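You operate a simulated robot arm through the tools that you are given. There is no shell and no other tool.

Carry out the task below with a simulated robot arm. There is one attempt and no reset: what you move stays moved.

## Task
Bleed and unclamp the leak jig, move its valve to FAULT and mop the puddle off the bench.
Fine: bleed first, then orange lever to OFF; keep the jig dry; FAULT is the cell of the green tray; use the purple cloth and put it back. Set down upright: what you pick out.

Only the result counts: the job must be done as asked and must still hold three seconds after the hand-in. Knocking over, shifting, dropping, spilling or breaking anything else fails it. Flat cloth is picked up by pressing the open fingertips on it (5 to 10 N) and closing them slowly along it; thin cloth reads only 2 to 8 mm in the jaws.

## Robot
A 6-joint arm with a two-finger gripper, fixed in place. Base frame: the origin is at the foot of the arm, x ahead of it, y to its left, z up; the work surface is at about z = 0.832. Lengths are in m, angles in rad, forces in N, time in s.
Its first joint turns from -2.897 to 2.897 rad. Payload 2.45 kg.
Tool frame: the origin (TCP) lies between the finger pads and is the grasp point; the fingertips stand 0.02 m ahead of it; z points along the fingers, y is the line along which they close. Largest opening 0.14 m; the body of the gripper starts 0.168 m behind the TCP.
Orientation is that of the tool frame in the base frame, as a unit quaternion [w, x, y, z]. With the fingers straight down and closing along the base's y, the tool's x points along the base's -x, its y along +y and its z along -z.

## Interface
- The arm moves only by the tool servo_tool. Its argument "deltas" is a list of rows, each an object of numbers (a shift or turn left out is 0, a gripper value left out holds the last): "rx", "ry", "rz": the turn, a rotation vector about the tool's x, y, z in units of 4 degrees (1.0 is 4 degrees); "dx", "dy", "dz": the shift along the tool's x, y, z in units of 50 mm (1.0 is 50 mm); "grip": the opening in per cent of the stroke, from 0 (shut) to 100 (fully open). In form: [{"rx": .., "ry": .., "rz": .., "dx": .., "dy": .., "dz": .., "grip": ..}, ...]. A call has 1 to 20 rows; each row shifts and turns the commanded pose from where the row before left it, along the tool's axes as they then stand. A call with a number of a shift or a turn outside -1 to 1 is refused whole. A row lasts 0.2 s, in which the tool goes at most 0.05 m and 0.15 rad; a call with a longer step from one row to the next is refused whole, and so is a gripper value outside its range. Where a pose cannot be reached the arm comes as near as it can. A force on the tool above 40 N (or 10 N above the force at the start of the call, whichever is more), or a blocked arm, ends the call early, and 0.2 s more pass. The fingers move at their own pace (about 0.045 m/s each) and stop on an object; they squeeze with about 44 N. The grip force told is the motor's: it shows also when the fingers shut on nothing. Time passes only in rows, and 0.2 s behind the last, so rows that do not move let the fingers close. The reply holds the time, the measured pose of the TCP, the force on the tool along the base axes, the opening and the grip force, in the units named above and with some noise, with the torque about the TCP (base axes, N m) and any sound that the robot's microphone picked up.
- Cameras (640 x 400 px; columns grow to the right, rows downward): "scene" is fixed at [0.4017, 0.6505, 1.3803]; the picture's right is [-1.00, -0.09, 0.00], its down [0.07, -0.83, -0.55] and it looks along [0.05, -0.55, 0.83] (base axes); focal length 214 px, centre (320, 200). "wrist" rides on the gripper at [0.078, 0.011, -0.209] in the tool frame; the picture's right is [-0.14, 0.99, 0.00], its down [-0.92, -0.13, -0.37] and it looks along [-0.36, -0.05, 0.93] (tool axes); focal length 280 px, centre (320, 200). There is no depth. A picture from a camera that has moved, and an enlarged one, comes with that camera's place and axes in the base frame and with its lens.
- camera(camera): a new picture of that camera. The clock stands still meanwhile.
- enlarge(camera, box): a new picture of the part [left, top, right, bottom] of that camera's present view, enlarged. The clock stands still meanwhile.
- finish_job(): hands the job in; it is judged then, once.

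Nothing tells you positions but the pictures and the camera data. Unless the task says otherwise, let go and move clear before handing in.

The tools are called after "Request:" by a JSON object that holds its "fn" and its "kwargs". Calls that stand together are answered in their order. servo_tool: Moves the arm, as the interface text tells. Its arguments: {"type":"object","properties":{"deltas":{"type":"array"}},"required":["deltas"]} The other tools are called the same way: camera (camera) takes a picture; enlarge (camera, box) takes an enlarged picture of a part of a camera's view; finish_job () hands the job in.

At the start:

```text
time: 0.0
tool_pos: [0.7808, -0.243, 1.14]
tool_rot: [0.0, 0.0, 1.0, 0.0]
ft_force: [0.4, -0.6, -0.4]
wrist_torque: [-0.02, 0.02, -0.03]
width: 0.1402
gripper_force: 0.0
```

scene: 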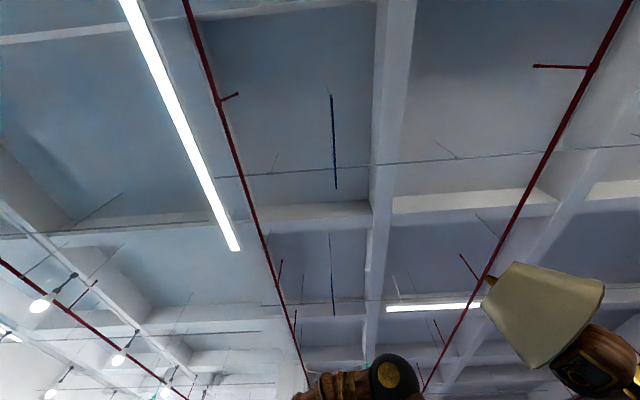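
wrist: 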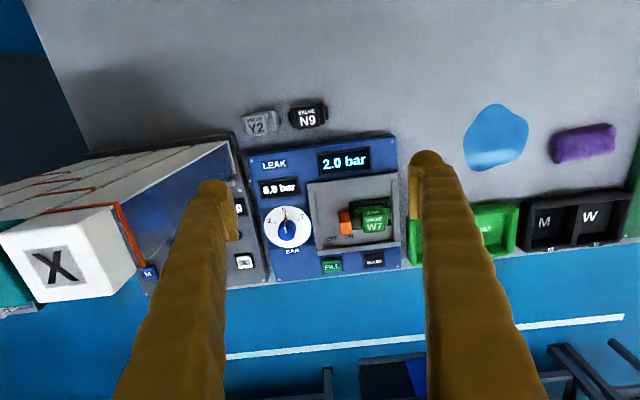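

The scene camera looks up at the ceiling, so only the wrist camera is useful. It shows the leak jig in the middle with 2.0 bar on its display, a green tray to its right, the puddle and the purple cloth; I'll look closer first.

Request:
{"fn": "enlarge", "kwargs": {"camera": "wrist", "box": [220, 90, 420, 290]}}

Request:
{"fn": "enlarge", "kwargs": {"camera": "wrist", "box": [400, 90, 640, 290]}}

Request:
{"fn": "enlarge", "kwargs": {"camera": "wrist", "box": [0, 90, 260, 310]}}

```text
2.00 times, centred on (320, 190) of wrist
camera zoom: at [0.7014, -0.2322, 1.3493], right [0.14, 0.99, 0.0], down [0.92, -0.13, 0.37], along [0.36, -0.05, -0.93], focal length 561 px, centre (320, 220)
```

zoom: 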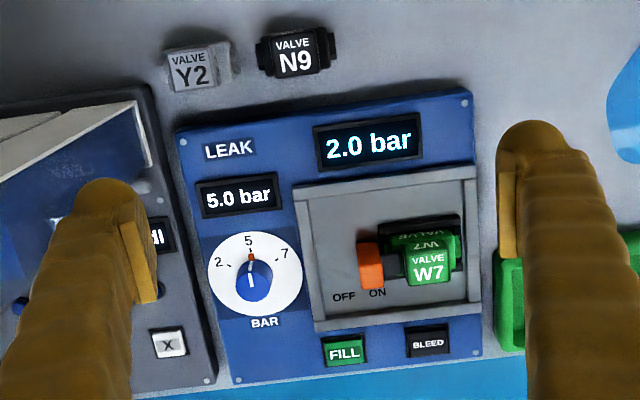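

```text
2.00 times, centred on (520, 190) of wrist
camera zoom: at [0.7014, -0.2322, 1.3493], right [0.14, 0.99, 0.0], down [0.92, -0.13, 0.37], along [0.36, -0.05, -0.93], focal length 561 px, centre (-80, 220)
```

zoom: 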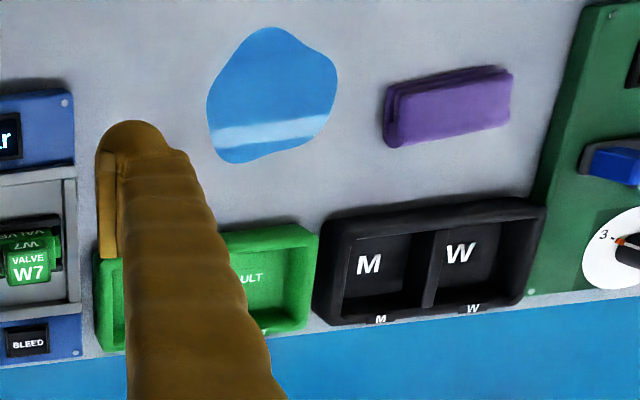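

```text
1.82 times, centred on (130, 200) of wrist
camera zoom: at [0.7014, -0.2322, 1.3493], right [0.14, 0.99, 0.0], down [0.92, -0.13, 0.37], along [0.36, -0.05, -0.93], focal length 510 px, centre (666, 200)
```

zoom: 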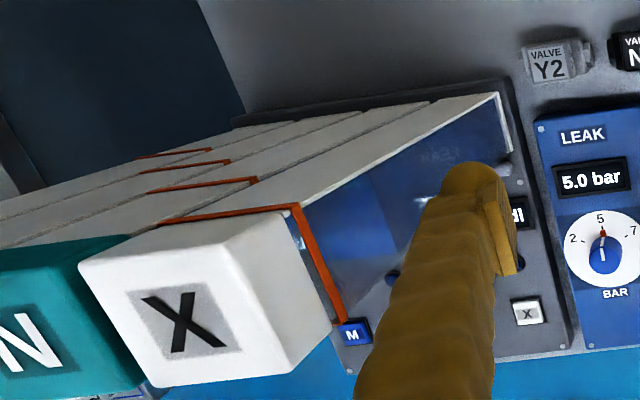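

I'll move along +y to see the tray, puddle and cloth and to triangulate against the first view.

Request:
{"fn": "servo_tool", "kwargs": {"deltas": [{"dy": 0.8}, {"dy": 0.8}, {"dy": 0.8}, {"dy": 0.8}, {"dy": 0.8}, {"dy": 0.8}, {}]}}

Request:
{"fn": "camera", "kwargs": {"camera": "wrist"}}

```text
time: 1.6
tool_pos: [0.7797, -0.0049, 1.1395]
tool_rot: [0.0, 0.0, 1.0, 0.0]
ft_force: [0.7, -0.9, -0.5]
wrist_torque: [-0.03, -0.01, 0.01]
width: 0.14
gripper_force: 0.1
```

```text
taken
camera wrist: at [0.7004, 0.0069, 1.3487], right [0.14, 0.99, 0.0], down [0.92, -0.13, 0.37], along [0.36, -0.05, -0.93], focal length 280 px, centre (320, 200)
```

wrist: 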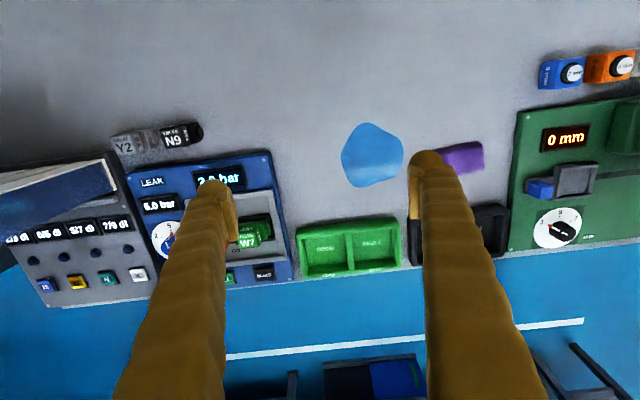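

Request:
{"fn": "enlarge", "kwargs": {"camera": "wrist", "box": [270, 190, 430, 290]}}

Request:
{"fn": "enlarge", "kwargs": {"camera": "wrist", "box": [100, 110, 300, 310]}}

Request:
{"fn": "enlarge", "kwargs": {"camera": "wrist", "box": [320, 100, 520, 220]}}

```text
4.00 times, centred on (350, 240) of wrist
camera zoom: at [0.7004, 0.0069, 1.3487], right [0.14, 0.99, 0.0], down [0.92, -0.13, 0.37], along [0.36, -0.05, -0.93], focal length 1122 px, centre (200, 40)
```

zoom: 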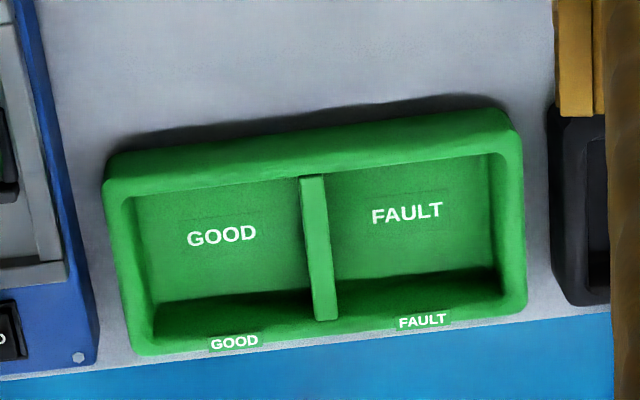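

```text
2.00 times, centred on (200, 210) of wrist
camera zoom: at [0.7004, 0.0069, 1.3487], right [0.14, 0.99, 0.0], down [0.92, -0.13, 0.37], along [0.36, -0.05, -0.93], focal length 561 px, centre (560, 180)
```

zoom: 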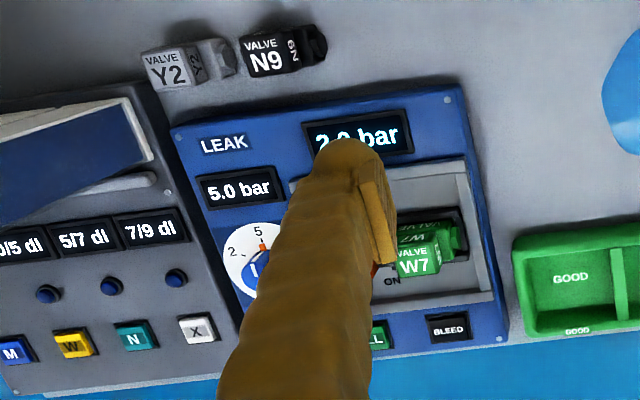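

```text
3.20 times, centred on (420, 160) of wrist
camera zoom: at [0.7004, 0.0069, 1.3487], right [0.14, 0.99, 0.0], down [0.92, -0.13, 0.37], along [0.36, -0.05, -0.93], focal length 897 px, centre (0, 328)
```

zoom: 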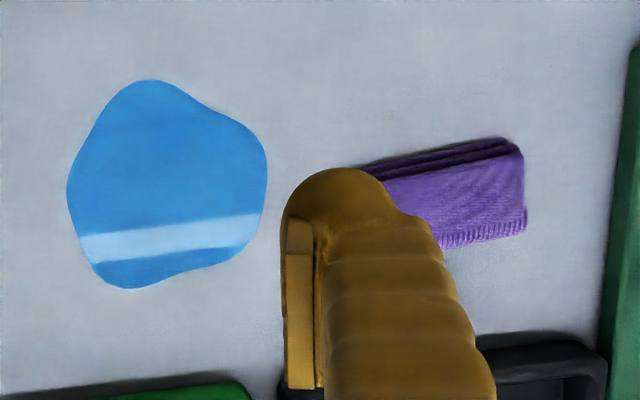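

The pose estimates put the jig at about x 0.80–1.08, y −0.38 to −0.10, with the panel at z≈0.84. W7 is near (0.94, −0.167) and BLEED near (1.054, −0.167). I'll go in for a closer look at the jig.

Request:
{"fn": "servo_tool", "kwargs": {"deltas": [{"dy": -0.8, "dx": -0.2}, {"dy": -0.8, "dx": -0.2}, {"dy": -0.8, "dx": -0.2, "dz": 0.4}, {"dy": -0.8, "dx": -0.2, "dz": 0.5}, {"dy": -0.7, "dx": -0.2, "dz": 0.5}, {"dx": -0.3, "dz": 0.7}, {"dx": -0.3, "dz": 0.7}, {}]}}

Request:
{"fn": "camera", "kwargs": {"camera": "wrist"}}

Request:
{"fn": "enlarge", "kwargs": {"camera": "wrist", "box": [250, 110, 450, 310]}}

```text
time: 3.4
tool_pos: [0.8607, -0.1959, 1.003]
tool_rot: [0.0, 0.0, 1.0, 0.0]
ft_force: [0.5, 0.1, -0.1]
wrist_torque: [0.0, 0.02, 0.03]
width: 0.1399
gripper_force: 0.1
```

```text
taken
camera wrist: at [0.7809, -0.1856, 1.2119], right [0.14, 0.99, 0.0], down [0.92, -0.13, 0.37], along [0.37, -0.05, -0.93], focal length 280 px, centre (320, 200)
```

wrist: 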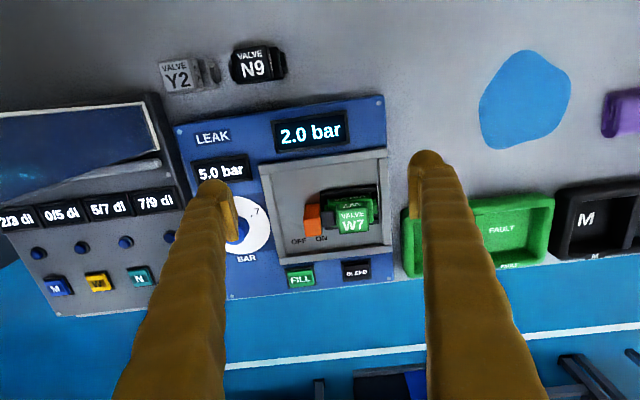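

```text
2.00 times, centred on (350, 210) of wrist
camera zoom: at [0.7809, -0.1856, 1.2119], right [0.14, 0.99, 0.0], down [0.92, -0.13, 0.37], along [0.37, -0.05, -0.93], focal length 561 px, centre (260, 180)
```

zoom: 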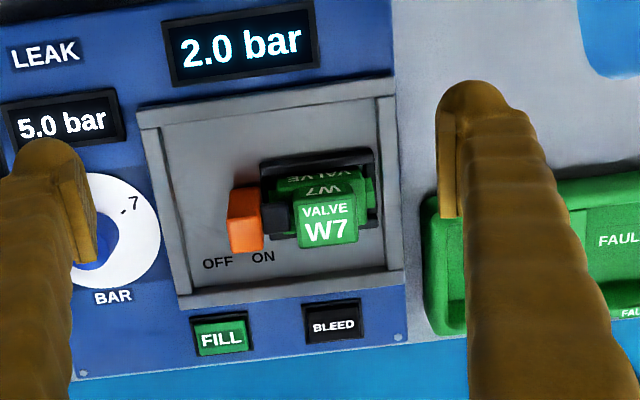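

Request:
{"fn": "enlarge", "kwargs": {"camera": "wrist", "box": [290, 170, 400, 260]}}

Request:
{"fn": "enlarge", "kwargs": {"camera": "wrist", "box": [150, 30, 300, 120]}}

```text
4.44 times, centred on (345, 215) of wrist
camera zoom: at [0.7809, -0.1856, 1.2119], right [0.14, 0.99, 0.0], down [0.92, -0.13, 0.37], along [0.37, -0.05, -0.93], focal length 1246 px, centre (209, 133)
```

zoom: 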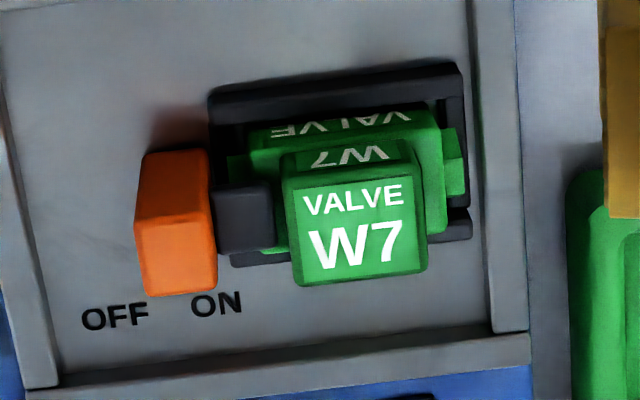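

```text
4.27 times, centred on (225, 75) of wrist
camera zoom: at [0.7809, -0.1856, 1.2119], right [0.14, 0.99, 0.0], down [0.92, -0.13, 0.37], along [0.37, -0.05, -0.93], focal length 1196 px, centre (725, 733)
```

zoom: 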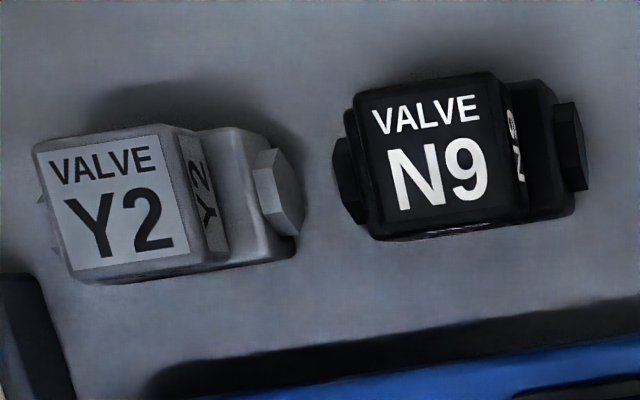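

The clamp is an orange block-style lever at about (0.943, −0.218, top z 0.889), and OFF lies toward −y. BLEED is near (1.052, −0.166, 0.845), so I'll close the fingers, tilt the tool outward to reach it, and check the view.

Request:
{"fn": "servo_tool", "kwargs": {"deltas": [{"dy": 0.3, "grip": 0}, {"dy": 0.3}, {"ry": -1}, {"ry": -1}, {"ry": -1}, {"ry": -1}, {"ry": -1}, {"ry": -1}, {"ry": -1}, {"ry": -1}, {}]}}

Request:
{"fn": "camera", "kwargs": {"camera": "wrist"}}

```text
time: 5.8
tool_pos: [0.8606, -0.1681, 0.9996]
tool_rot: [0.276, 0.0, 0.961, 0.0]
ft_force: [0.0, 0.4, -0.5]
wrist_torque: [-0.01, 0.01, 0.0]
width: 0.0
gripper_force: 29.5
```

```text
taken
camera wrist: at [0.6824, -0.1576, 1.1359], right [0.12, 0.99, 0.07], down [0.58, -0.13, 0.8], along [0.8, -0.05, -0.59], focal length 280 px, centre (320, 200)
```

wrist: 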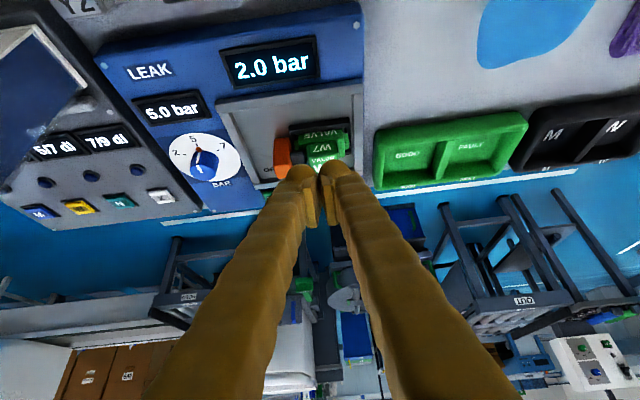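

Request:
{"fn": "servo_tool", "kwargs": {"deltas": [{"dx": -0.484, "dz": 0.704}, {"dx": -0.484, "dz": 0.704}, {"dx": -0.484, "dz": 0.704}, {"dx": -0.484, "dz": 0.704}, {"dx": -0.484, "dz": 0.704}, {}]}}

Request:
{"fn": "camera", "kwargs": {"camera": "wrist"}}

```text
time: 7.2
tool_pos: [1.0564, -0.1661, 0.9134]
tool_rot: [0.276, 0.0, 0.961, 0.0]
ft_force: [-0.6, 0.4, 0.0]
wrist_torque: [0.01, 0.0, 0.01]
width: 0.0
gripper_force: 29.7
```

```text
taken
camera wrist: at [0.8782, -0.1556, 1.0493], right [0.12, 0.99, 0.07], down [0.59, -0.13, 0.8], along [0.8, -0.05, -0.59], focal length 280 px, centre (320, 200)
```

wrist: 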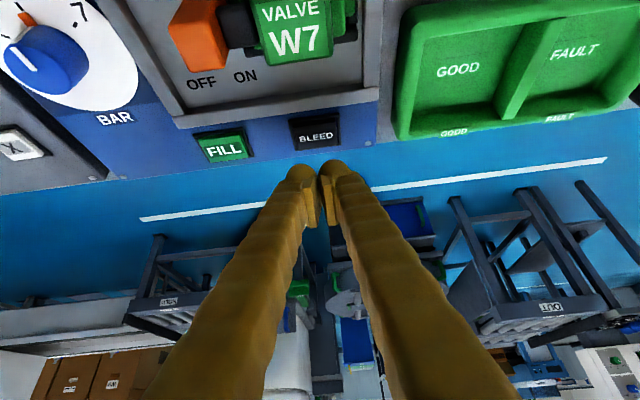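

Request:
{"fn": "servo_tool", "kwargs": {"deltas": [{"dx": 0.106, "dz": 0.17}, {"dx": 0.106, "dz": 0.17}, {"dx": 0.106, "dz": 0.17}, {}]}}

Request:
{"fn": "camera", "kwargs": {"camera": "wrist"}}

```text
time: 8.2
tool_pos: [1.0561, -0.168, 0.8844]
tool_rot: [0.276, 0.0, 0.961, -0.001]
ft_force: [-0.2, -0.2, -0.4]
wrist_torque: [0.0, 0.0, 0.02]
width: 0.0
gripper_force: 29.2
```

```text
taken
camera wrist: at [0.8775, -0.1566, 1.0203], right [0.12, 0.99, 0.07], down [0.59, -0.13, 0.8], along [0.8, -0.05, -0.59], focal length 280 px, centre (320, 200)
```

wrist: 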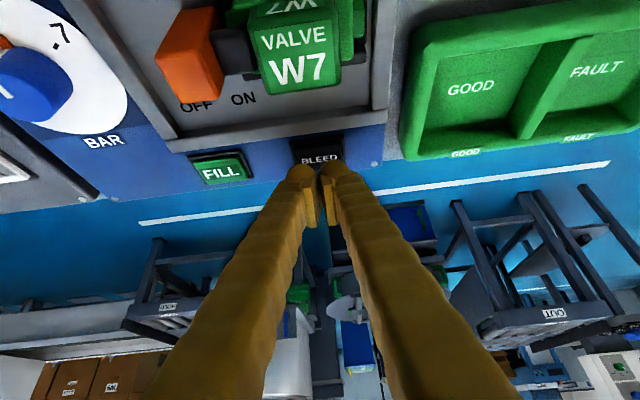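

Request:
{"fn": "servo_tool", "kwargs": {"deltas": [{"dx": 0.068, "dz": -0.042}, {"dx": 0.0265, "dz": 0.0424}, {"dx": 0.0265, "dz": 0.0424}, {"dx": 0.0265, "dz": 0.0424}, {}]}}

```text
time: 9.4
tool_pos: [1.0514, -0.1678, 0.8765]
tool_rot: [0.275, -0.001, 0.961, 0.001]
ft_force: [0.3, 0.8, 0.3]
wrist_torque: [-0.04, -0.01, -0.02]
width: 0.0
gripper_force: 29.5
```

Request:
{"fn": "servo_tool", "kwargs": {"deltas": [{"dx": 0.0212, "dz": 0.034}, {"dx": 0.0212, "dz": 0.034}, {}]}}

Request:
{"fn": "camera", "kwargs": {"camera": "wrist"}}

```text
time: 10.2
tool_pos: [1.0524, -0.1682, 0.8731]
tool_rot: [0.276, 0.0, 0.961, 0.0]
ft_force: [-0.4, 0.2, -0.1]
wrist_torque: [0.01, -0.02, -0.02]
width: 0.0001
gripper_force: 29.8
```

```text
taken
camera wrist: at [0.875, -0.157, 1.009], right [0.12, 0.99, 0.07], down [0.59, -0.13, 0.8], along [0.8, -0.05, -0.59], focal length 280 px, centre (320, 200)
```

wrist: 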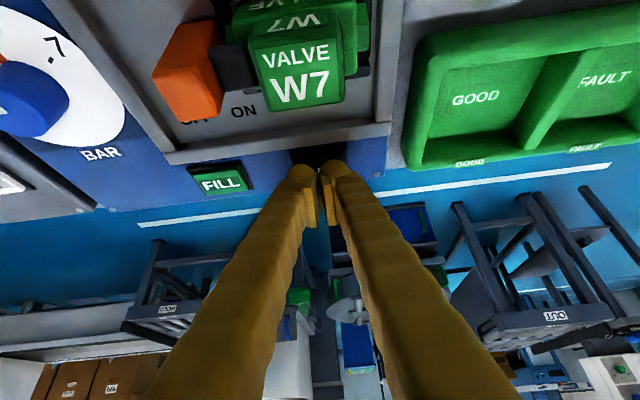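

Now just above the button; I'll continue down in small steps until I feel contact.

Request:
{"fn": "servo_tool", "kwargs": {"deltas": [{"dx": 0.0212, "dz": 0.034}, {"dx": 0.0212, "dz": 0.034}, {}]}}

Request:
{"fn": "servo_tool", "kwargs": {"deltas": [{"dx": 0.0212, "dz": 0.034}, {}]}}

```text
time: 11.0
tool_pos: [1.051, -0.1688, 0.8692]
tool_rot: [0.276, 0.001, 0.961, -0.001]
ft_force: [-0.4, 0.3, 0.1]
wrist_torque: [-0.01, 0.02, -0.02]
width: 0.0
gripper_force: 29.2
```

```text
time: 11.6
tool_pos: [1.0518, -0.1689, 0.8677]
tool_rot: [0.276, 0.001, 0.961, -0.001]
ft_force: [0.4, -0.6, -0.3]
wrist_torque: [0.0, 0.01, -0.02]
width: 0.0001
gripper_force: 29.7
```

Request:
{"fn": "servo_tool", "kwargs": {"deltas": [{"dx": 0.0212, "dz": 0.034}, {}]}}

Request:
{"fn": "servo_tool", "kwargs": {"deltas": [{"dx": 0.0212, "dz": 0.034}, {}]}}

Request:
{"fn": "enlarge", "kwargs": {"camera": "wrist", "box": [180, 100, 460, 260]}}

```text
time: 12.2
tool_pos: [1.0524, -0.1688, 0.8658]
tool_rot: [0.276, 0.0, 0.961, -0.001]
ft_force: [0.1, -0.2, 1.5]
wrist_torque: [0.02, -0.02, 0.01]
width: 0.0058
gripper_force: 29.5
```

```text
time: 12.8
tool_pos: [1.0528, -0.168, 0.8628]
tool_rot: [0.276, -0.001, 0.961, 0.001]
ft_force: [0.3, 0.2, 1.9]
wrist_torque: [-0.02, 0.02, -0.03]
width: 0.0059
gripper_force: 29.4
heard: click
```

```text
2.29 times, centred on (320, 180) of wrist
camera zoom: at [0.8744, -0.1575, 0.9993], right [0.12, 0.99, 0.07], down [0.59, -0.13, 0.8], along [0.8, -0.05, -0.59], focal length 641 px, centre (320, 246)
```

zoom: 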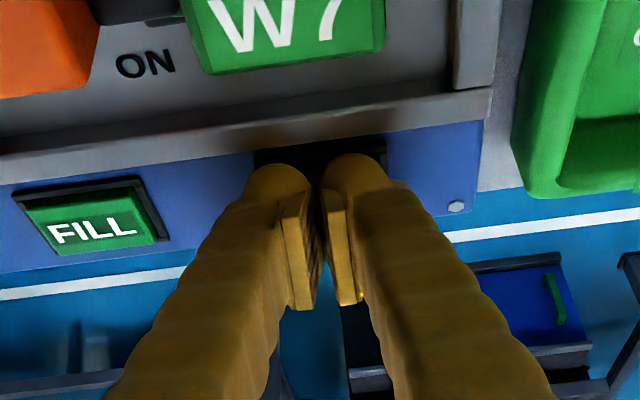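

A click was heard. I'll hold the button for a few seconds, then back off and read the display.

Request:
{"fn": "servo_tool", "kwargs": {"deltas": [{}, {}, {}, {}, {}, {}, {}, {}, {}, {}, {}, {}, {}, {}, {}]}}

Request:
{"fn": "servo_tool", "kwargs": {"deltas": [{"dx": -0.106, "dz": -0.17}, {"dx": -0.212, "dz": -0.34}, {"dx": -0.212, "dz": -0.34}, {"dx": 0.484, "dz": -0.704}, {"dx": 0.484, "dz": -0.704}, {"dx": 0.484, "dz": -0.704}, {"dx": 0.484, "dz": -0.704}, {}]}}

Request:
{"fn": "camera", "kwargs": {"camera": "wrist"}}

```text
time: 16.0
tool_pos: [1.0516, -0.1688, 0.8635]
tool_rot: [0.276, -0.001, 0.961, 0.0]
ft_force: [-0.8, 0.4, 1.7]
wrist_torque: [-0.02, 0.01, 0.0]
width: 0.0059
gripper_force: 29.1
```

```text
time: 17.8
tool_pos: [0.8949, -0.1679, 0.9819]
tool_rot: [0.275, 0.0, 0.961, 0.0]
ft_force: [-0.7, -0.4, 0.4]
wrist_torque: [0.02, 0.01, -0.01]
width: 0.0001
gripper_force: 29.4
```

```text
taken
camera wrist: at [0.7174, -0.1567, 1.1181], right [0.12, 0.99, 0.07], down [0.59, -0.13, 0.8], along [0.8, -0.05, -0.59], focal length 280 px, centre (320, 200)
```

wrist: 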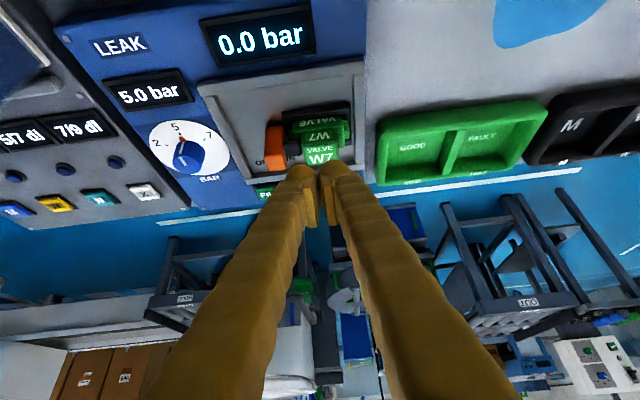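

The display reads 0.0 bar, so the jig is bled. Next I'll straighten the tool and turn it 90° so the fingers can straddle the lever along x.

Request:
{"fn": "servo_tool", "kwargs": {"deltas": [{"ry": 1}, {"ry": 1}, {"ry": 1}, {"ry": 1}, {"ry": 1}, {"ry": 1}, {"ry": 1}, {"ry": 1}, {"dz": -0.6}, {}]}}

Request:
{"fn": "servo_tool", "kwargs": {"deltas": [{"rz": 1, "grip": 50}, {"rz": 1}, {"rz": 1}, {"rz": 1}, {"rz": 1}, {"rz": 1}, {"rz": 1}, {"rz": 1}, {"rz": 1}, {"rz": 1}, {"rz": 1}, {"rz": 1}, {"rz": 1}, {"rz": 1}, {"rz": 1}, {"rz": 1}, {"rz": 1}, {"rz": 1}, {"rz": 1}, {"rz": 1}]}}

Request:
{"fn": "servo_tool", "kwargs": {"deltas": [{"rz": 1}, {"rz": 1}, {"rz": 0.5}, {}]}}

Request:
{"fn": "camera", "kwargs": {"camera": "wrist"}}

```text
time: 20.0
tool_pos: [0.8956, -0.1682, 1.0121]
tool_rot: [0.0, 0.0, 1.0, 0.0]
ft_force: [0.7, 0.9, -0.5]
wrist_torque: [0.01, 0.0, 0.02]
width: 0.0
gripper_force: 29.8
```

```text
time: 24.2
tool_pos: [0.8956, -0.1686, 1.0109]
tool_rot: [0.0, 0.644, 0.765, 0.001]
ft_force: [-0.3, 0.6, -0.1]
wrist_torque: [0.01, 0.02, 0.0]
width: 0.0701
gripper_force: 0.1
```

```text
time: 25.2
tool_pos: [0.8956, -0.1673, 1.0106]
tool_rot: [0.0, 0.707, 0.707, 0.0]
ft_force: [0.1, -0.1, 0.0]
wrist_torque: [0.03, 0.0, 0.0]
width: 0.07
gripper_force: 0.0
```

```text
taken
camera wrist: at [0.9052, -0.0896, 1.2206], right [0.99, -0.14, 0.0], down [-0.13, -0.92, 0.37], along [-0.05, -0.37, -0.93], focal length 280 px, centre (320, 200)
```

wrist: 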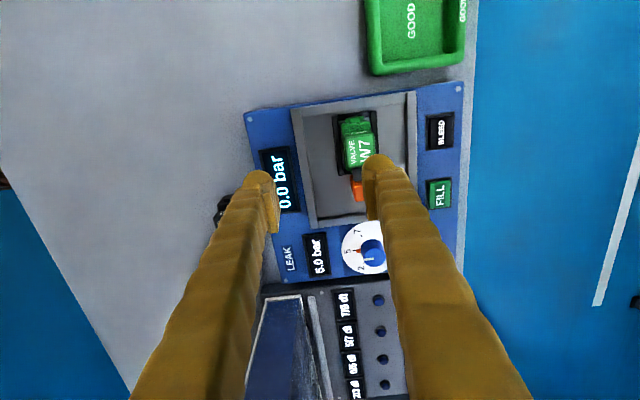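

Request:
{"fn": "servo_tool", "kwargs": {"deltas": [{"dx": -0.58, "dy": 0.475}, {"dx": -0.58, "dy": 0.475}, {"dz": 0.5}, {"dz": 0.4}, {}]}}

Request:
{"fn": "camera", "kwargs": {"camera": "wrist"}}

Request:
{"fn": "enlarge", "kwargs": {"camera": "wrist", "box": [220, 60, 420, 220]}}

```text
time: 26.4
tool_pos: [0.9433, -0.227, 0.9691]
tool_rot: [-0.001, 0.707, 0.707, 0.0]
ft_force: [0.5, -0.8, -0.4]
wrist_torque: [0.05, -0.01, -0.01]
width: 0.0702
gripper_force: 0.1
```

```text
taken
camera wrist: at [0.9527, -0.1485, 1.1777], right [0.99, -0.14, 0.0], down [-0.13, -0.92, 0.37], along [-0.05, -0.37, -0.93], focal length 280 px, centre (320, 200)
```

wrist: 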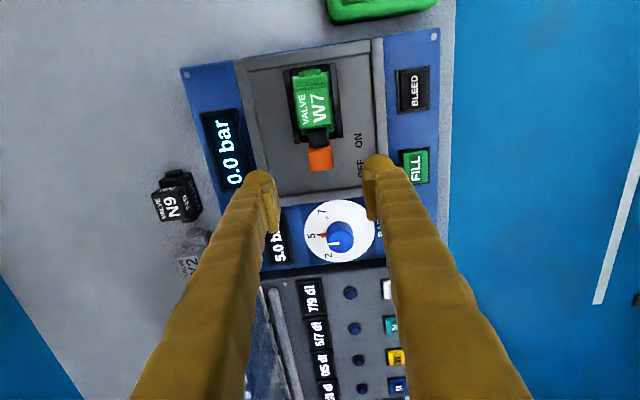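

```text
2.50 times, centred on (320, 140) of wrist
camera zoom: at [0.9527, -0.1485, 1.1777], right [0.99, -0.14, 0.0], down [-0.13, -0.92, 0.37], along [-0.05, -0.37, -0.93], focal length 701 px, centre (320, 350)
```

zoom: 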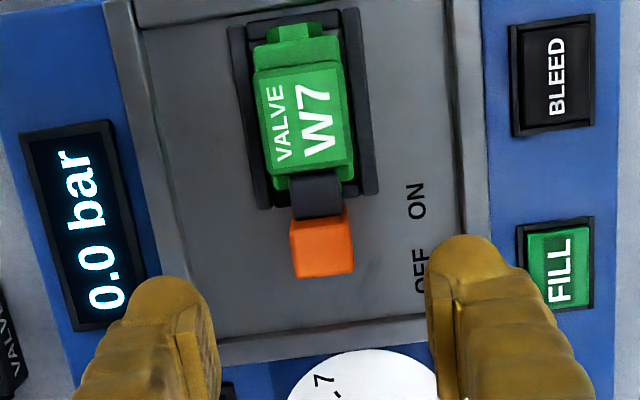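

Request:
{"fn": "servo_tool", "kwargs": {"deltas": [{"dx": 0.06, "dz": 0.4}, {"dz": 0.4}, {"dz": 0.4}, {"dz": 0.2}, {"dz": 0.2}, {}]}}

Request:
{"fn": "camera", "kwargs": {"camera": "wrist"}}

Request:
{"fn": "enlarge", "kwargs": {"camera": "wrist", "box": [220, 60, 420, 220]}}

```text
time: 27.8
tool_pos: [0.9441, -0.2231, 0.8867]
tool_rot: [0.0, 0.707, 0.707, 0.0]
ft_force: [0.7, -0.1, 0.1]
wrist_torque: [-0.01, 0.0, 0.03]
width: 0.0699
gripper_force: 0.0
```

```text
taken
camera wrist: at [0.9525, -0.1453, 1.0963], right [0.99, -0.14, 0.0], down [-0.13, -0.92, 0.37], along [-0.05, -0.37, -0.93], focal length 280 px, centre (320, 200)
```

wrist: 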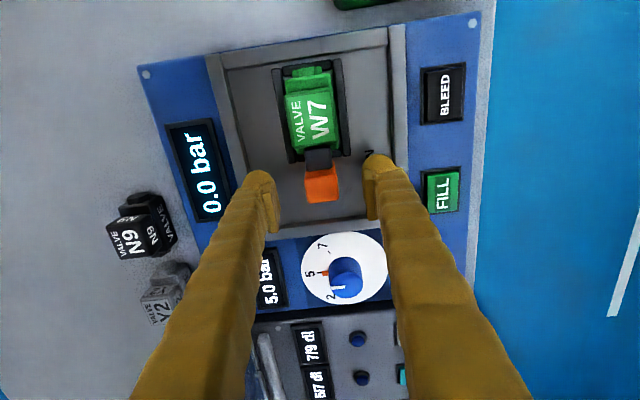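

```text
2.50 times, centred on (320, 140) of wrist
camera zoom: at [0.9525, -0.1453, 1.0963], right [0.99, -0.14, 0.0], down [-0.13, -0.92, 0.37], along [-0.05, -0.37, -0.93], focal length 701 px, centre (320, 350)
```

zoom: 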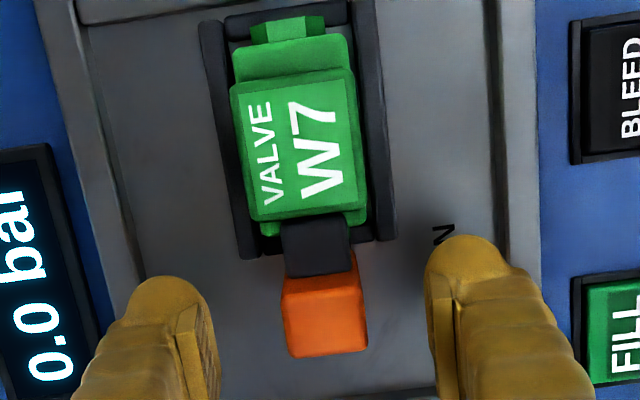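

Request:
{"fn": "servo_tool", "kwargs": {"deltas": [{"grip": 10}, {}, {}, {}, {}]}}

```text
time: 29.0
tool_pos: [0.9442, -0.2232, 0.8878]
tool_rot: [0.0, 0.707, 0.707, 0.0]
ft_force: [20.8, -1.5, -4.3]
wrist_torque: [-0.04, -0.14, -0.03]
width: 0.0287
gripper_force: 10.5
```

Request:
{"fn": "servo_tool", "kwargs": {"deltas": [{"dy": 0.02}, {}]}}

```text
time: 29.6
tool_pos: [0.9436, -0.2227, 0.8886]
tool_rot: [0.0, 0.707, 0.707, 0.0]
ft_force: [19.5, -1.8, 1.0]
wrist_torque: [-0.02, -0.21, -0.1]
width: 0.0266
gripper_force: 9.4
```

Request:
{"fn": "servo_tool", "kwargs": {"deltas": [{"dy": 0.03}, {}]}}

Request:
{"fn": "enlarge", "kwargs": {"camera": "wrist", "box": [220, 60, 420, 220]}}

```text
time: 30.2
tool_pos: [0.9445, -0.2229, 0.8865]
tool_rot: [0.0, 0.707, 0.707, 0.0]
ft_force: [-2.3, -8.4, 11.0]
wrist_torque: [-0.04, 0.08, 0.0]
width: 0.0253
gripper_force: 38.3
```

```text
2.50 times, centred on (320, 140) of wrist
camera zoom: at [0.955, -0.1452, 1.0964], right [0.99, -0.14, 0.0], down [-0.13, -0.92, 0.37], along [-0.05, -0.37, -0.93], focal length 701 px, centre (320, 350)
```

zoom: 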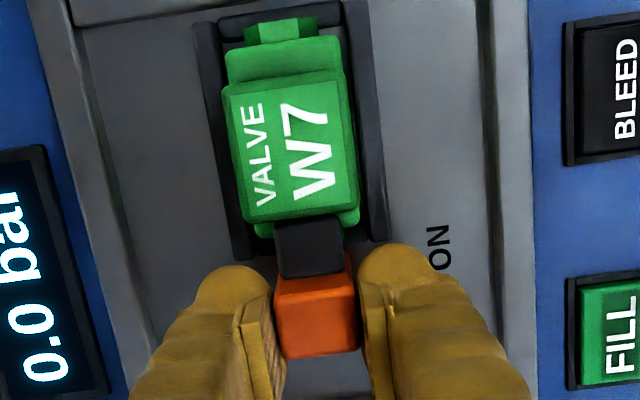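

Request:
{"fn": "servo_tool", "kwargs": {"deltas": [{"dx": -0.1}, {"dx": -0.1}, {}]}}

Request:
{"fn": "enlarge", "kwargs": {"camera": "wrist", "box": [220, 60, 420, 220]}}

```text
time: 31.0
tool_pos: [0.945, -0.233, 0.8872]
tool_rot: [0.0, 0.707, 0.707, -0.001]
ft_force: [-20.4, 0.6, 24.4]
wrist_torque: [0.41, 0.26, 0.01]
width: 0.025
gripper_force: 44.7
```

```text
2.50 times, centred on (320, 140) of wrist
camera zoom: at [0.9549, -0.1551, 1.0963], right [0.99, -0.14, 0.0], down [-0.13, -0.92, 0.37], along [-0.05, -0.37, -0.93], focal length 701 px, centre (320, 350)
```

zoom: 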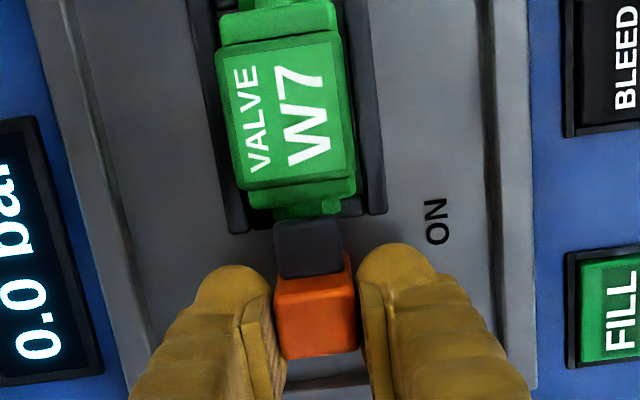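

Request:
{"fn": "servo_tool", "kwargs": {"deltas": [{"dx": -0.1, "dy": -0.02, "dz": -0.02}, {"dx": -0.1}, {}]}}

Request:
{"fn": "enlarge", "kwargs": {"camera": "wrist", "box": [220, 60, 420, 220]}}

```text
time: 31.8
tool_pos: [0.9456, -0.2441, 0.8868]
tool_rot: [0.0, 0.707, 0.707, 0.0]
ft_force: [14.2, -1.5, -5.5]
wrist_torque: [-0.1, -0.17, 0.01]
width: 0.0248
gripper_force: 45.2
```

```text
2.50 times, centred on (320, 140) of wrist
camera zoom: at [0.9546, -0.1653, 1.0963], right [0.99, -0.14, 0.0], down [-0.13, -0.92, 0.37], along [-0.05, -0.37, -0.93], focal length 701 px, centre (320, 350)
```

zoom: 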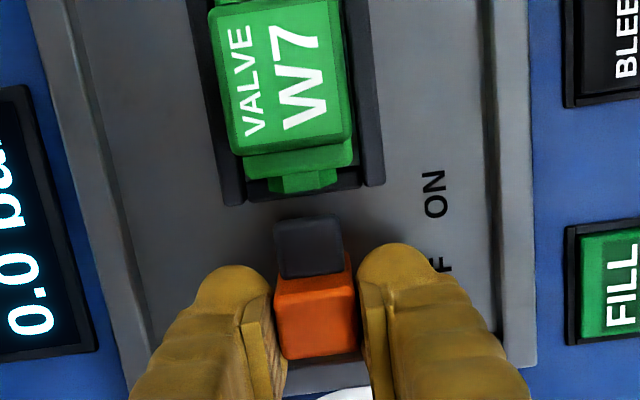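

Request:
{"fn": "servo_tool", "kwargs": {"deltas": [{"dx": -0.1, "dy": 0.01}, {"dx": -0.1}, {}]}}

Request:
{"fn": "enlarge", "kwargs": {"camera": "wrist", "box": [220, 60, 420, 220]}}

```text
time: 32.6
tool_pos: [0.9446, -0.2506, 0.887]
tool_rot: [-0.002, 0.706, 0.708, -0.001]
ft_force: [3.1, 32.6, 5.4]
wrist_torque: [0.5, -0.01, 0.02]
width: 0.0248
gripper_force: 45.0
```

```text
2.50 times, centred on (320, 140) of wrist
camera zoom: at [0.9549, -0.1729, 1.0964], right [0.99, -0.14, 0.0], down [-0.13, -0.92, 0.37], along [-0.05, -0.36, -0.93], focal length 701 px, centre (320, 350)
```

zoom: 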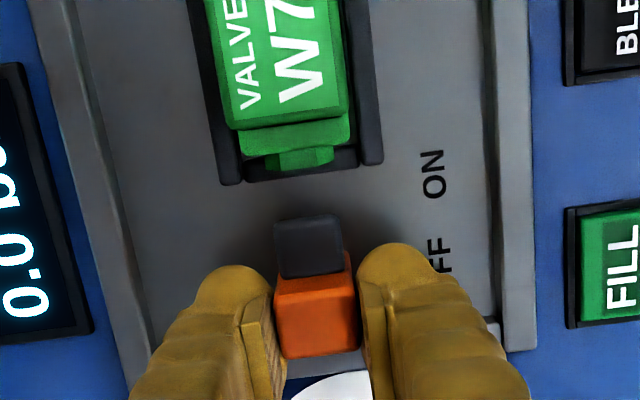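

The lever has moved about 28 mm and met a stop. I'll ease off, release and check whether it is fully at OFF.

Request:
{"fn": "servo_tool", "kwargs": {"deltas": [{"dx": 0.04}, {"grip": 50}, {}, {}, {"dz": -0.5}, {"dz": -0.8}, {"dz": -0.5}, {}]}}

Request:
{"fn": "enlarge", "kwargs": {"camera": "wrist", "box": [220, 60, 420, 220]}}

```text
time: 34.4
tool_pos: [0.9451, -0.2485, 0.9762]
tool_rot: [0.0, 0.707, 0.707, -0.001]
ft_force: [0.9, 0.7, 1.5]
wrist_torque: [0.01, -0.06, 0.01]
width: 0.0701
gripper_force: 0.1
```

```text
2.50 times, centred on (320, 140) of wrist
camera zoom: at [0.9549, -0.171, 1.1854], right [0.99, -0.14, 0.0], down [-0.13, -0.92, 0.37], along [-0.05, -0.37, -0.93], focal length 701 px, centre (320, 350)
```

zoom: 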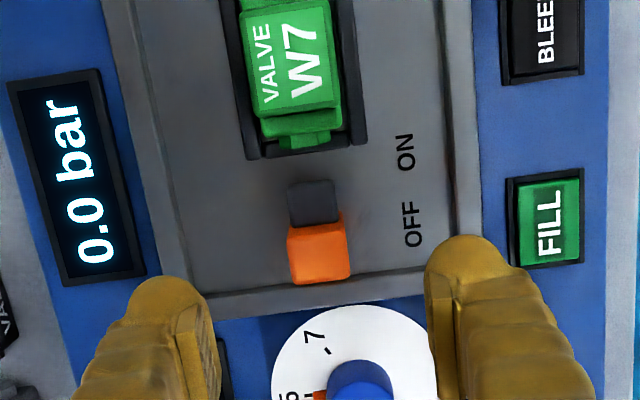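

Request:
{"fn": "servo_tool", "kwargs": {"deltas": [{"dx": 0.16, "dz": 0.4}, {"dz": 0.5}, {"dz": 0.5}, {"dz": 0.28}, {}, {"grip": 10}, {}, {}, {}, {}]}}

Request:
{"fn": "servo_tool", "kwargs": {"deltas": [{"dx": -0.04}, {}]}}

```text
time: 36.6
tool_pos: [0.9453, -0.241, 0.8911]
tool_rot: [0.001, 0.708, 0.707, 0.0]
ft_force: [25.1, -0.7, -6.1]
wrist_torque: [-0.04, -0.3, 0.05]
width: 0.0249
gripper_force: 45.2
```

```text
time: 37.4
tool_pos: [0.9453, -0.2413, 0.8925]
tool_rot: [0.0, 0.706, 0.708, 0.001]
ft_force: [4.3, 5.0, -1.6]
wrist_torque: [-0.03, -0.02, 0.02]
width: 0.0249
gripper_force: 45.1
stopped in row 2: the force on the tool passed its limit at 41 N (the readings are from after the stop); the commanded pose is now the measured one
```

The lever won't go any further with the fingers well clear of the frame, so it is at its OFF stop. I'll release it, turn back to close along y, and look at the valve.

Request:
{"fn": "servo_tool", "kwargs": {"deltas": [{"grip": 50}, {}, {}, {"dz": -0.5}, {"dz": -0.8}, {"dz": -0.8}, {}]}}

Request:
{"fn": "servo_tool", "kwargs": {"deltas": [{"rz": -1, "dx": 0.2}, {"rz": -1}, {"rz": -1}, {"rz": -1}, {"rz": -1}, {"rz": -1}, {"rz": -1}, {"rz": -1}, {"rz": -1}, {"rz": -1}, {"rz": -1}, {"rz": -1}, {"rz": -1}, {"rz": -1}, {"rz": -1}, {"rz": -1}, {"rz": -1}, {"rz": -1}, {"rz": -1}, {"rz": -1}]}}

Request:
{"fn": "servo_tool", "kwargs": {"deltas": [{"rz": -1}, {"rz": -1}, {"rz": -0.5}, {"dy": 0.6}, {"dy": 0.6, "grip": 38}, {}]}}

Request:
{"fn": "camera", "kwargs": {"camera": "wrist"}}

```text
time: 39.0
tool_pos: [0.9452, -0.2415, 0.998]
tool_rot: [-0.001, 0.707, 0.707, 0.001]
ft_force: [-0.4, 0.4, 0.1]
wrist_torque: [-0.02, 0.03, 0.0]
width: 0.0699
gripper_force: 0.1
```

```text
time: 43.1
tool_pos: [0.9437, -0.2311, 0.9972]
tool_rot: [0.0, 0.086, 0.996, 0.0]
ft_force: [-0.3, 0.1, -0.1]
wrist_torque: [-0.02, 0.0, -0.01]
width: 0.07
gripper_force: 0.0
```

```text
time: 44.5
tool_pos: [0.9437, -0.1714, 0.997]
tool_rot: [0.0, 0.0, 1.0, 0.0]
ft_force: [0.2, 0.2, 0.8]
wrist_torque: [-0.01, 0.01, 0.0]
width: 0.0532
gripper_force: 0.0
```

```text
taken
camera wrist: at [0.8648, -0.161, 1.2069], right [0.14, 0.99, 0.0], down [0.92, -0.13, 0.37], along [0.36, -0.05, -0.93], focal length 280 px, centre (320, 200)
```

wrist: 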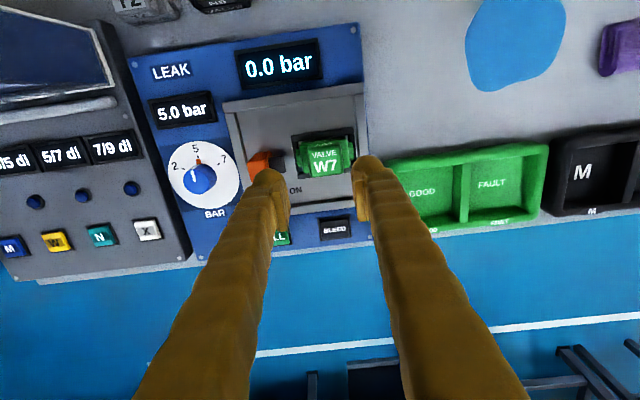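

Request:
{"fn": "servo_tool", "kwargs": {"deltas": [{"ry": -1, "dy": 0.08}, {"ry": -1}, {"ry": -1}, {"ry": -1}, {"ry": -1}, {}]}}

Request:
{"fn": "enlarge", "kwargs": {"camera": "wrist", "box": [230, 60, 390, 180]}}

Request:
{"fn": "enlarge", "kwargs": {"camera": "wrist", "box": [370, 60, 610, 220]}}

```text
time: 46.0
tool_pos: [0.9459, -0.1669, 0.9975]
tool_rot: [0.174, 0.0, 0.985, 0.001]
ft_force: [0.9, -0.2, 0.3]
wrist_torque: [0.04, 0.0, -0.01]
width: 0.0531
gripper_force: 0.1
```

```text
3.33 times, centred on (310, 120) of wrist
camera zoom: at [0.7983, -0.1568, 1.1674], right [0.13, 0.99, 0.05], down [0.74, -0.13, 0.66], along [0.66, -0.05, -0.75], focal length 935 px, centre (353, 467)
```

zoom: 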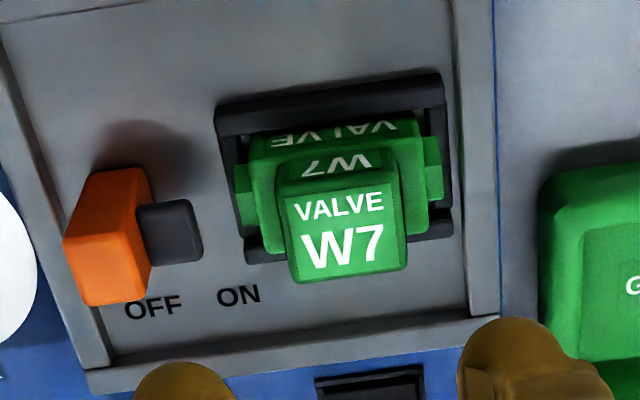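

```text
2.50 times, centred on (490, 140) of wrist
camera zoom: at [0.7983, -0.1568, 1.1674], right [0.13, 0.99, 0.05], down [0.74, -0.13, 0.66], along [0.66, -0.05, -0.75], focal length 701 px, centre (-105, 350)
```

zoom: 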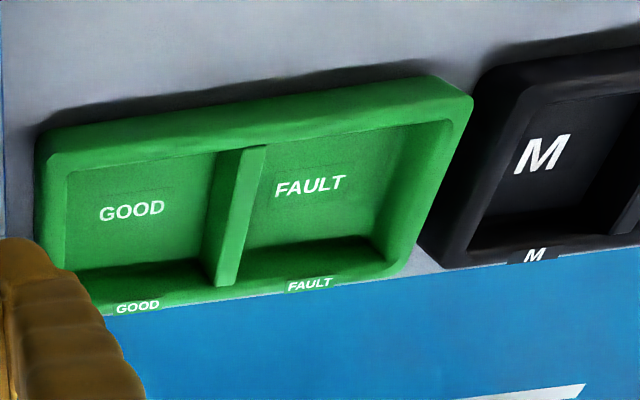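

The lever is at OFF with its arm clear of the valve. The valve's block is about x 0.927–0.957, y −0.184 to −0.146, z 0.860–0.892, and I'll descend over it with a 20° tilt.

Request:
{"fn": "servo_tool", "kwargs": {"deltas": [{"dx": 0.217, "dz": 0.49, "dy": 0.04, "grip": 35}, {"dx": 0.217, "dz": 0.49}, {"dx": 0.217, "dz": 0.49}, {}]}}

Request:
{"fn": "camera", "kwargs": {"camera": "wrist"}}

Request:
{"fn": "enlarge", "kwargs": {"camera": "wrist", "box": [230, 60, 390, 180]}}

```text
time: 47.0
tool_pos: [0.9382, -0.1665, 0.9163]
tool_rot: [0.173, 0.0, 0.985, 0.001]
ft_force: [0.4, -0.9, -0.4]
wrist_torque: [0.03, 0.0, 0.04]
width: 0.0492
gripper_force: 0.1
```

```text
taken
camera wrist: at [0.7924, -0.1555, 1.0857], right [0.13, 0.99, 0.05], down [0.74, -0.13, 0.66], along [0.66, -0.05, -0.75], focal length 280 px, centre (320, 200)
```

wrist: 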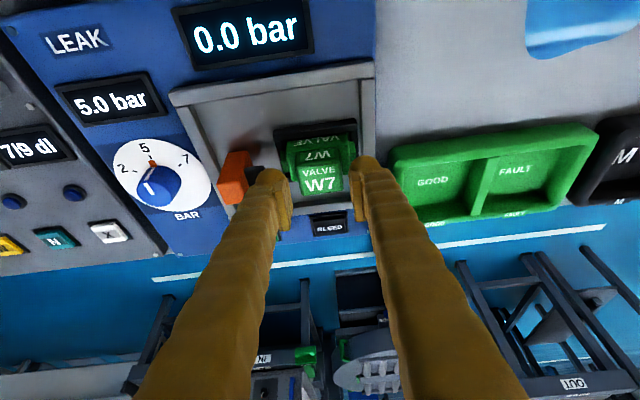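

```text
3.33 times, centred on (310, 120) of wrist
camera zoom: at [0.7924, -0.1555, 1.0857], right [0.13, 0.99, 0.05], down [0.74, -0.13, 0.66], along [0.66, -0.05, -0.75], focal length 935 px, centre (353, 467)
```

zoom: 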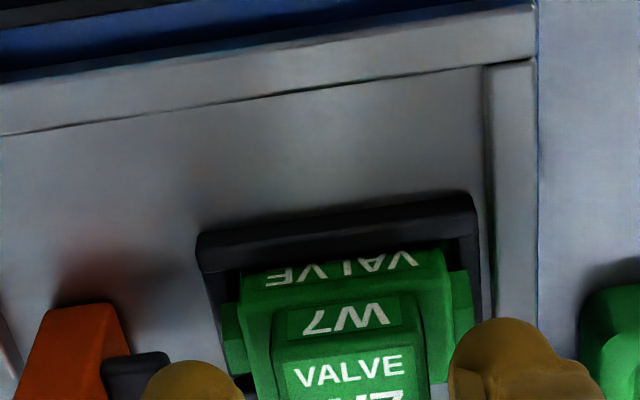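

Request:
{"fn": "servo_tool", "kwargs": {"deltas": [{"dy": 0.03, "grip": 33, "dx": 0.04, "dz": 0.12}, {"dx": 0.05, "dz": 0.12}, {"dx": 0.05, "dz": 0.12}, {"dx": 0.03, "dz": 0.09}, {}]}}

Request:
{"fn": "camera", "kwargs": {"camera": "wrist"}}

Request:
{"fn": "enlarge", "kwargs": {"camera": "wrist", "box": [230, 90, 410, 220]}}

```text
time: 48.1
tool_pos: [0.9377, -0.165, 0.8935]
tool_rot: [0.174, -0.001, 0.985, 0.001]
ft_force: [0.2, 0.3, 1.4]
wrist_torque: [0.02, -0.04, 0.03]
width: 0.0463
gripper_force: 0.1
```

```text
taken
camera wrist: at [0.7926, -0.1533, 1.0634], right [0.13, 0.99, 0.05], down [0.74, -0.13, 0.66], along [0.66, -0.05, -0.75], focal length 280 px, centre (320, 200)
```

wrist: 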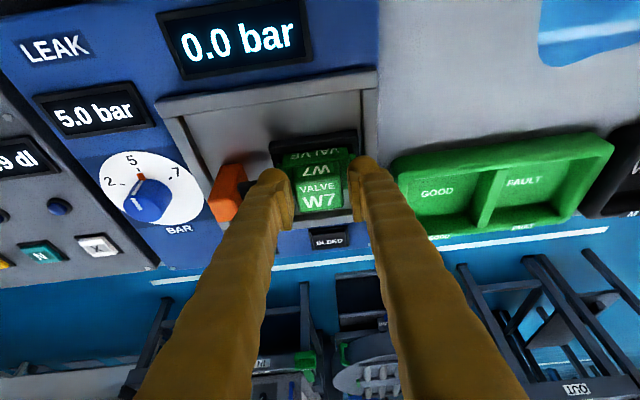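

```text
3.08 times, centred on (320, 155) of wrist
camera zoom: at [0.7926, -0.1533, 1.0634], right [0.13, 0.99, 0.05], down [0.74, -0.13, 0.66], along [0.66, -0.05, -0.75], focal length 863 px, centre (320, 338)
```

zoom: 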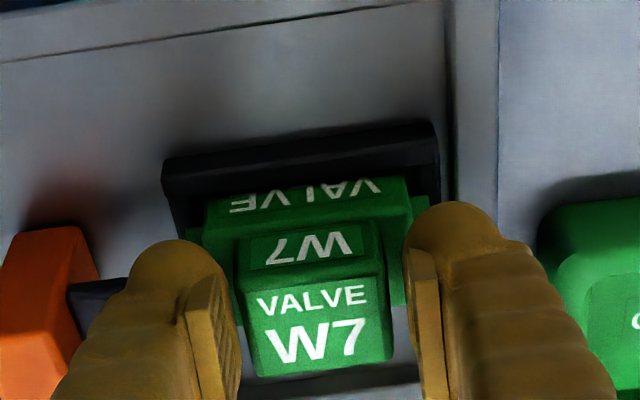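

Request:
{"fn": "servo_tool", "kwargs": {"deltas": [{"dx": 0.014, "dz": 0.037}, {"grip": 22}, {}, {}, {}, {}]}}

```text
time: 49.5
tool_pos: [0.9393, -0.1645, 0.8919]
tool_rot: [0.174, 0.0, 0.985, 0.0]
ft_force: [1.0, -1.5, 1.7]
wrist_torque: [-0.02, -0.04, 0.01]
width: 0.0387
gripper_force: 44.5
```

Request:
{"fn": "servo_tool", "kwargs": {"deltas": [{"dx": -0.034, "dz": -0.094}, {"dx": -0.034, "dz": -0.094}, {"dx": -0.068, "dz": -0.188}, {}]}}

Request:
{"fn": "camera", "kwargs": {"camera": "wrist"}}

```text
time: 50.5
tool_pos: [0.939, -0.164, 0.9106]
tool_rot: [0.174, 0.0, 0.985, 0.0]
ft_force: [0.9, 0.0, -1.2]
wrist_torque: [-0.02, 0.02, -0.01]
width: 0.0387
gripper_force: 44.2
```

```text
taken
camera wrist: at [0.793, -0.1536, 1.0821], right [0.13, 0.99, 0.05], down [0.74, -0.13, 0.66], along [0.66, -0.05, -0.75], focal length 280 px, centre (320, 200)
```

wrist: 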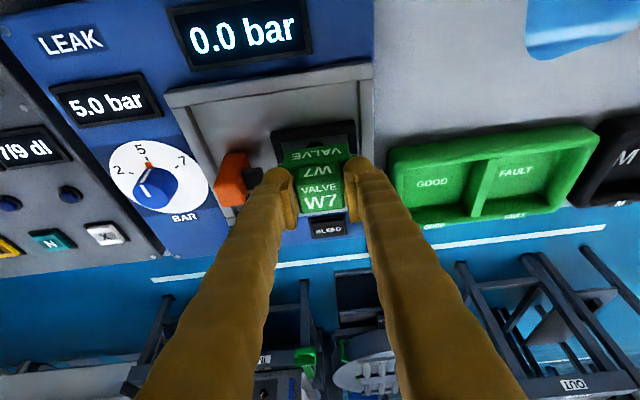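

The valve is out of the nest. I'll raise it and carry it across toward the green tray, then check alignment by eye.

Request:
{"fn": "servo_tool", "kwargs": {"deltas": [{"dx": -0.171, "dz": -0.47}, {"dx": -0.171, "dz": -0.47}, {"dx": -0.171, "dz": -0.47}, {"dy": 0.6}, {"dy": 0.8}, {"dy": 0.8}, {"dy": 0.8}, {"dy": 0.8}, {"dy": 0.7}, {}]}}

Request:
{"fn": "camera", "kwargs": {"camera": "wrist"}}

Request:
{"fn": "enlarge", "kwargs": {"camera": "wrist", "box": [220, 60, 420, 220]}}

```text
time: 52.8
tool_pos: [0.9374, 0.0611, 0.9854]
tool_rot: [0.174, -0.001, 0.985, 0.002]
ft_force: [1.5, -0.1, -1.1]
wrist_torque: [-0.03, 0.02, 0.02]
width: 0.0387
gripper_force: 43.8
```

```text
taken
camera wrist: at [0.7924, 0.0717, 1.1547], right [0.13, 0.99, 0.05], down [0.74, -0.13, 0.66], along [0.66, -0.05, -0.75], focal length 280 px, centre (320, 200)
```

wrist: 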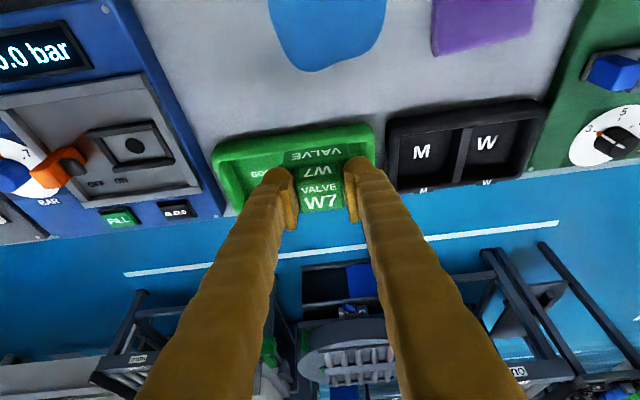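

```text
2.50 times, centred on (320, 140) of wrist
camera zoom: at [0.7924, 0.0717, 1.1547], right [0.13, 0.99, 0.05], down [0.74, -0.13, 0.66], along [0.66, -0.05, -0.75], focal length 701 px, centre (320, 350)
```

zoom: 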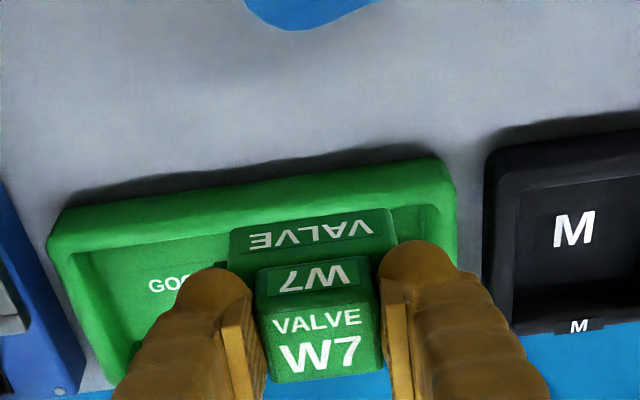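

Request:
{"fn": "servo_tool", "kwargs": {"deltas": [{"dx": -0.494, "dy": 0.1, "dz": 0.5}, {"dx": -0.494, "dy": 0.09, "dz": 0.5}, {"dz": 0.53}, {}]}}

Request:
{"fn": "camera", "kwargs": {"camera": "wrist"}}

Request:
{"fn": "enlarge", "kwargs": {"camera": "wrist", "box": [200, 60, 440, 220]}}

```text
time: 53.8
tool_pos: [1.0122, 0.072, 0.9317]
tool_rot: [0.173, 0.0, 0.985, 0.001]
ft_force: [0.0, 0.8, -1.3]
wrist_torque: [0.01, 0.02, -0.01]
width: 0.0386
gripper_force: 44.2
```

```text
taken
camera wrist: at [0.8655, 0.0822, 1.101], right [0.13, 0.99, 0.05], down [0.74, -0.13, 0.66], along [0.66, -0.05, -0.75], focal length 280 px, centre (320, 200)
```

wrist: 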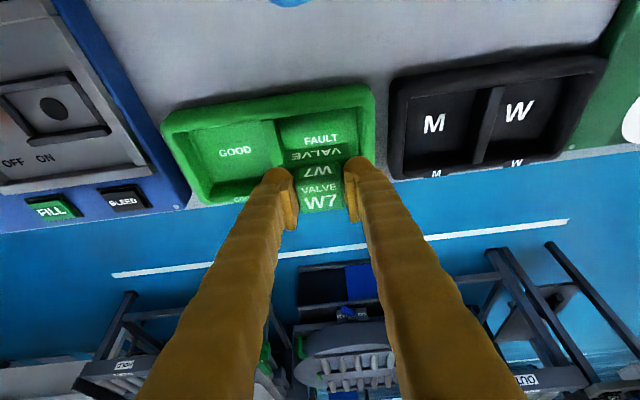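

```text
2.50 times, centred on (320, 140) of wrist
camera zoom: at [0.8655, 0.0822, 1.101], right [0.13, 0.99, 0.05], down [0.74, -0.13, 0.66], along [0.66, -0.05, -0.75], focal length 701 px, centre (320, 350)
```

zoom: 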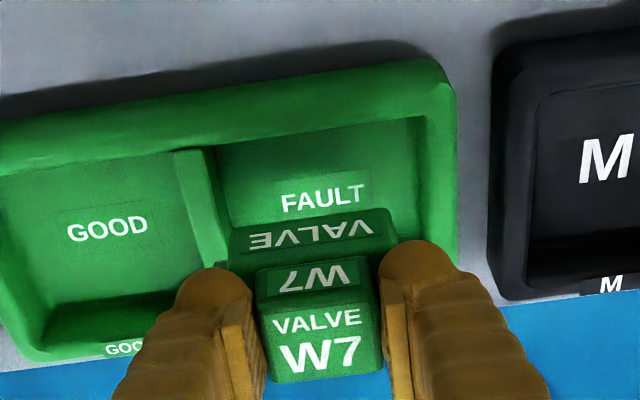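

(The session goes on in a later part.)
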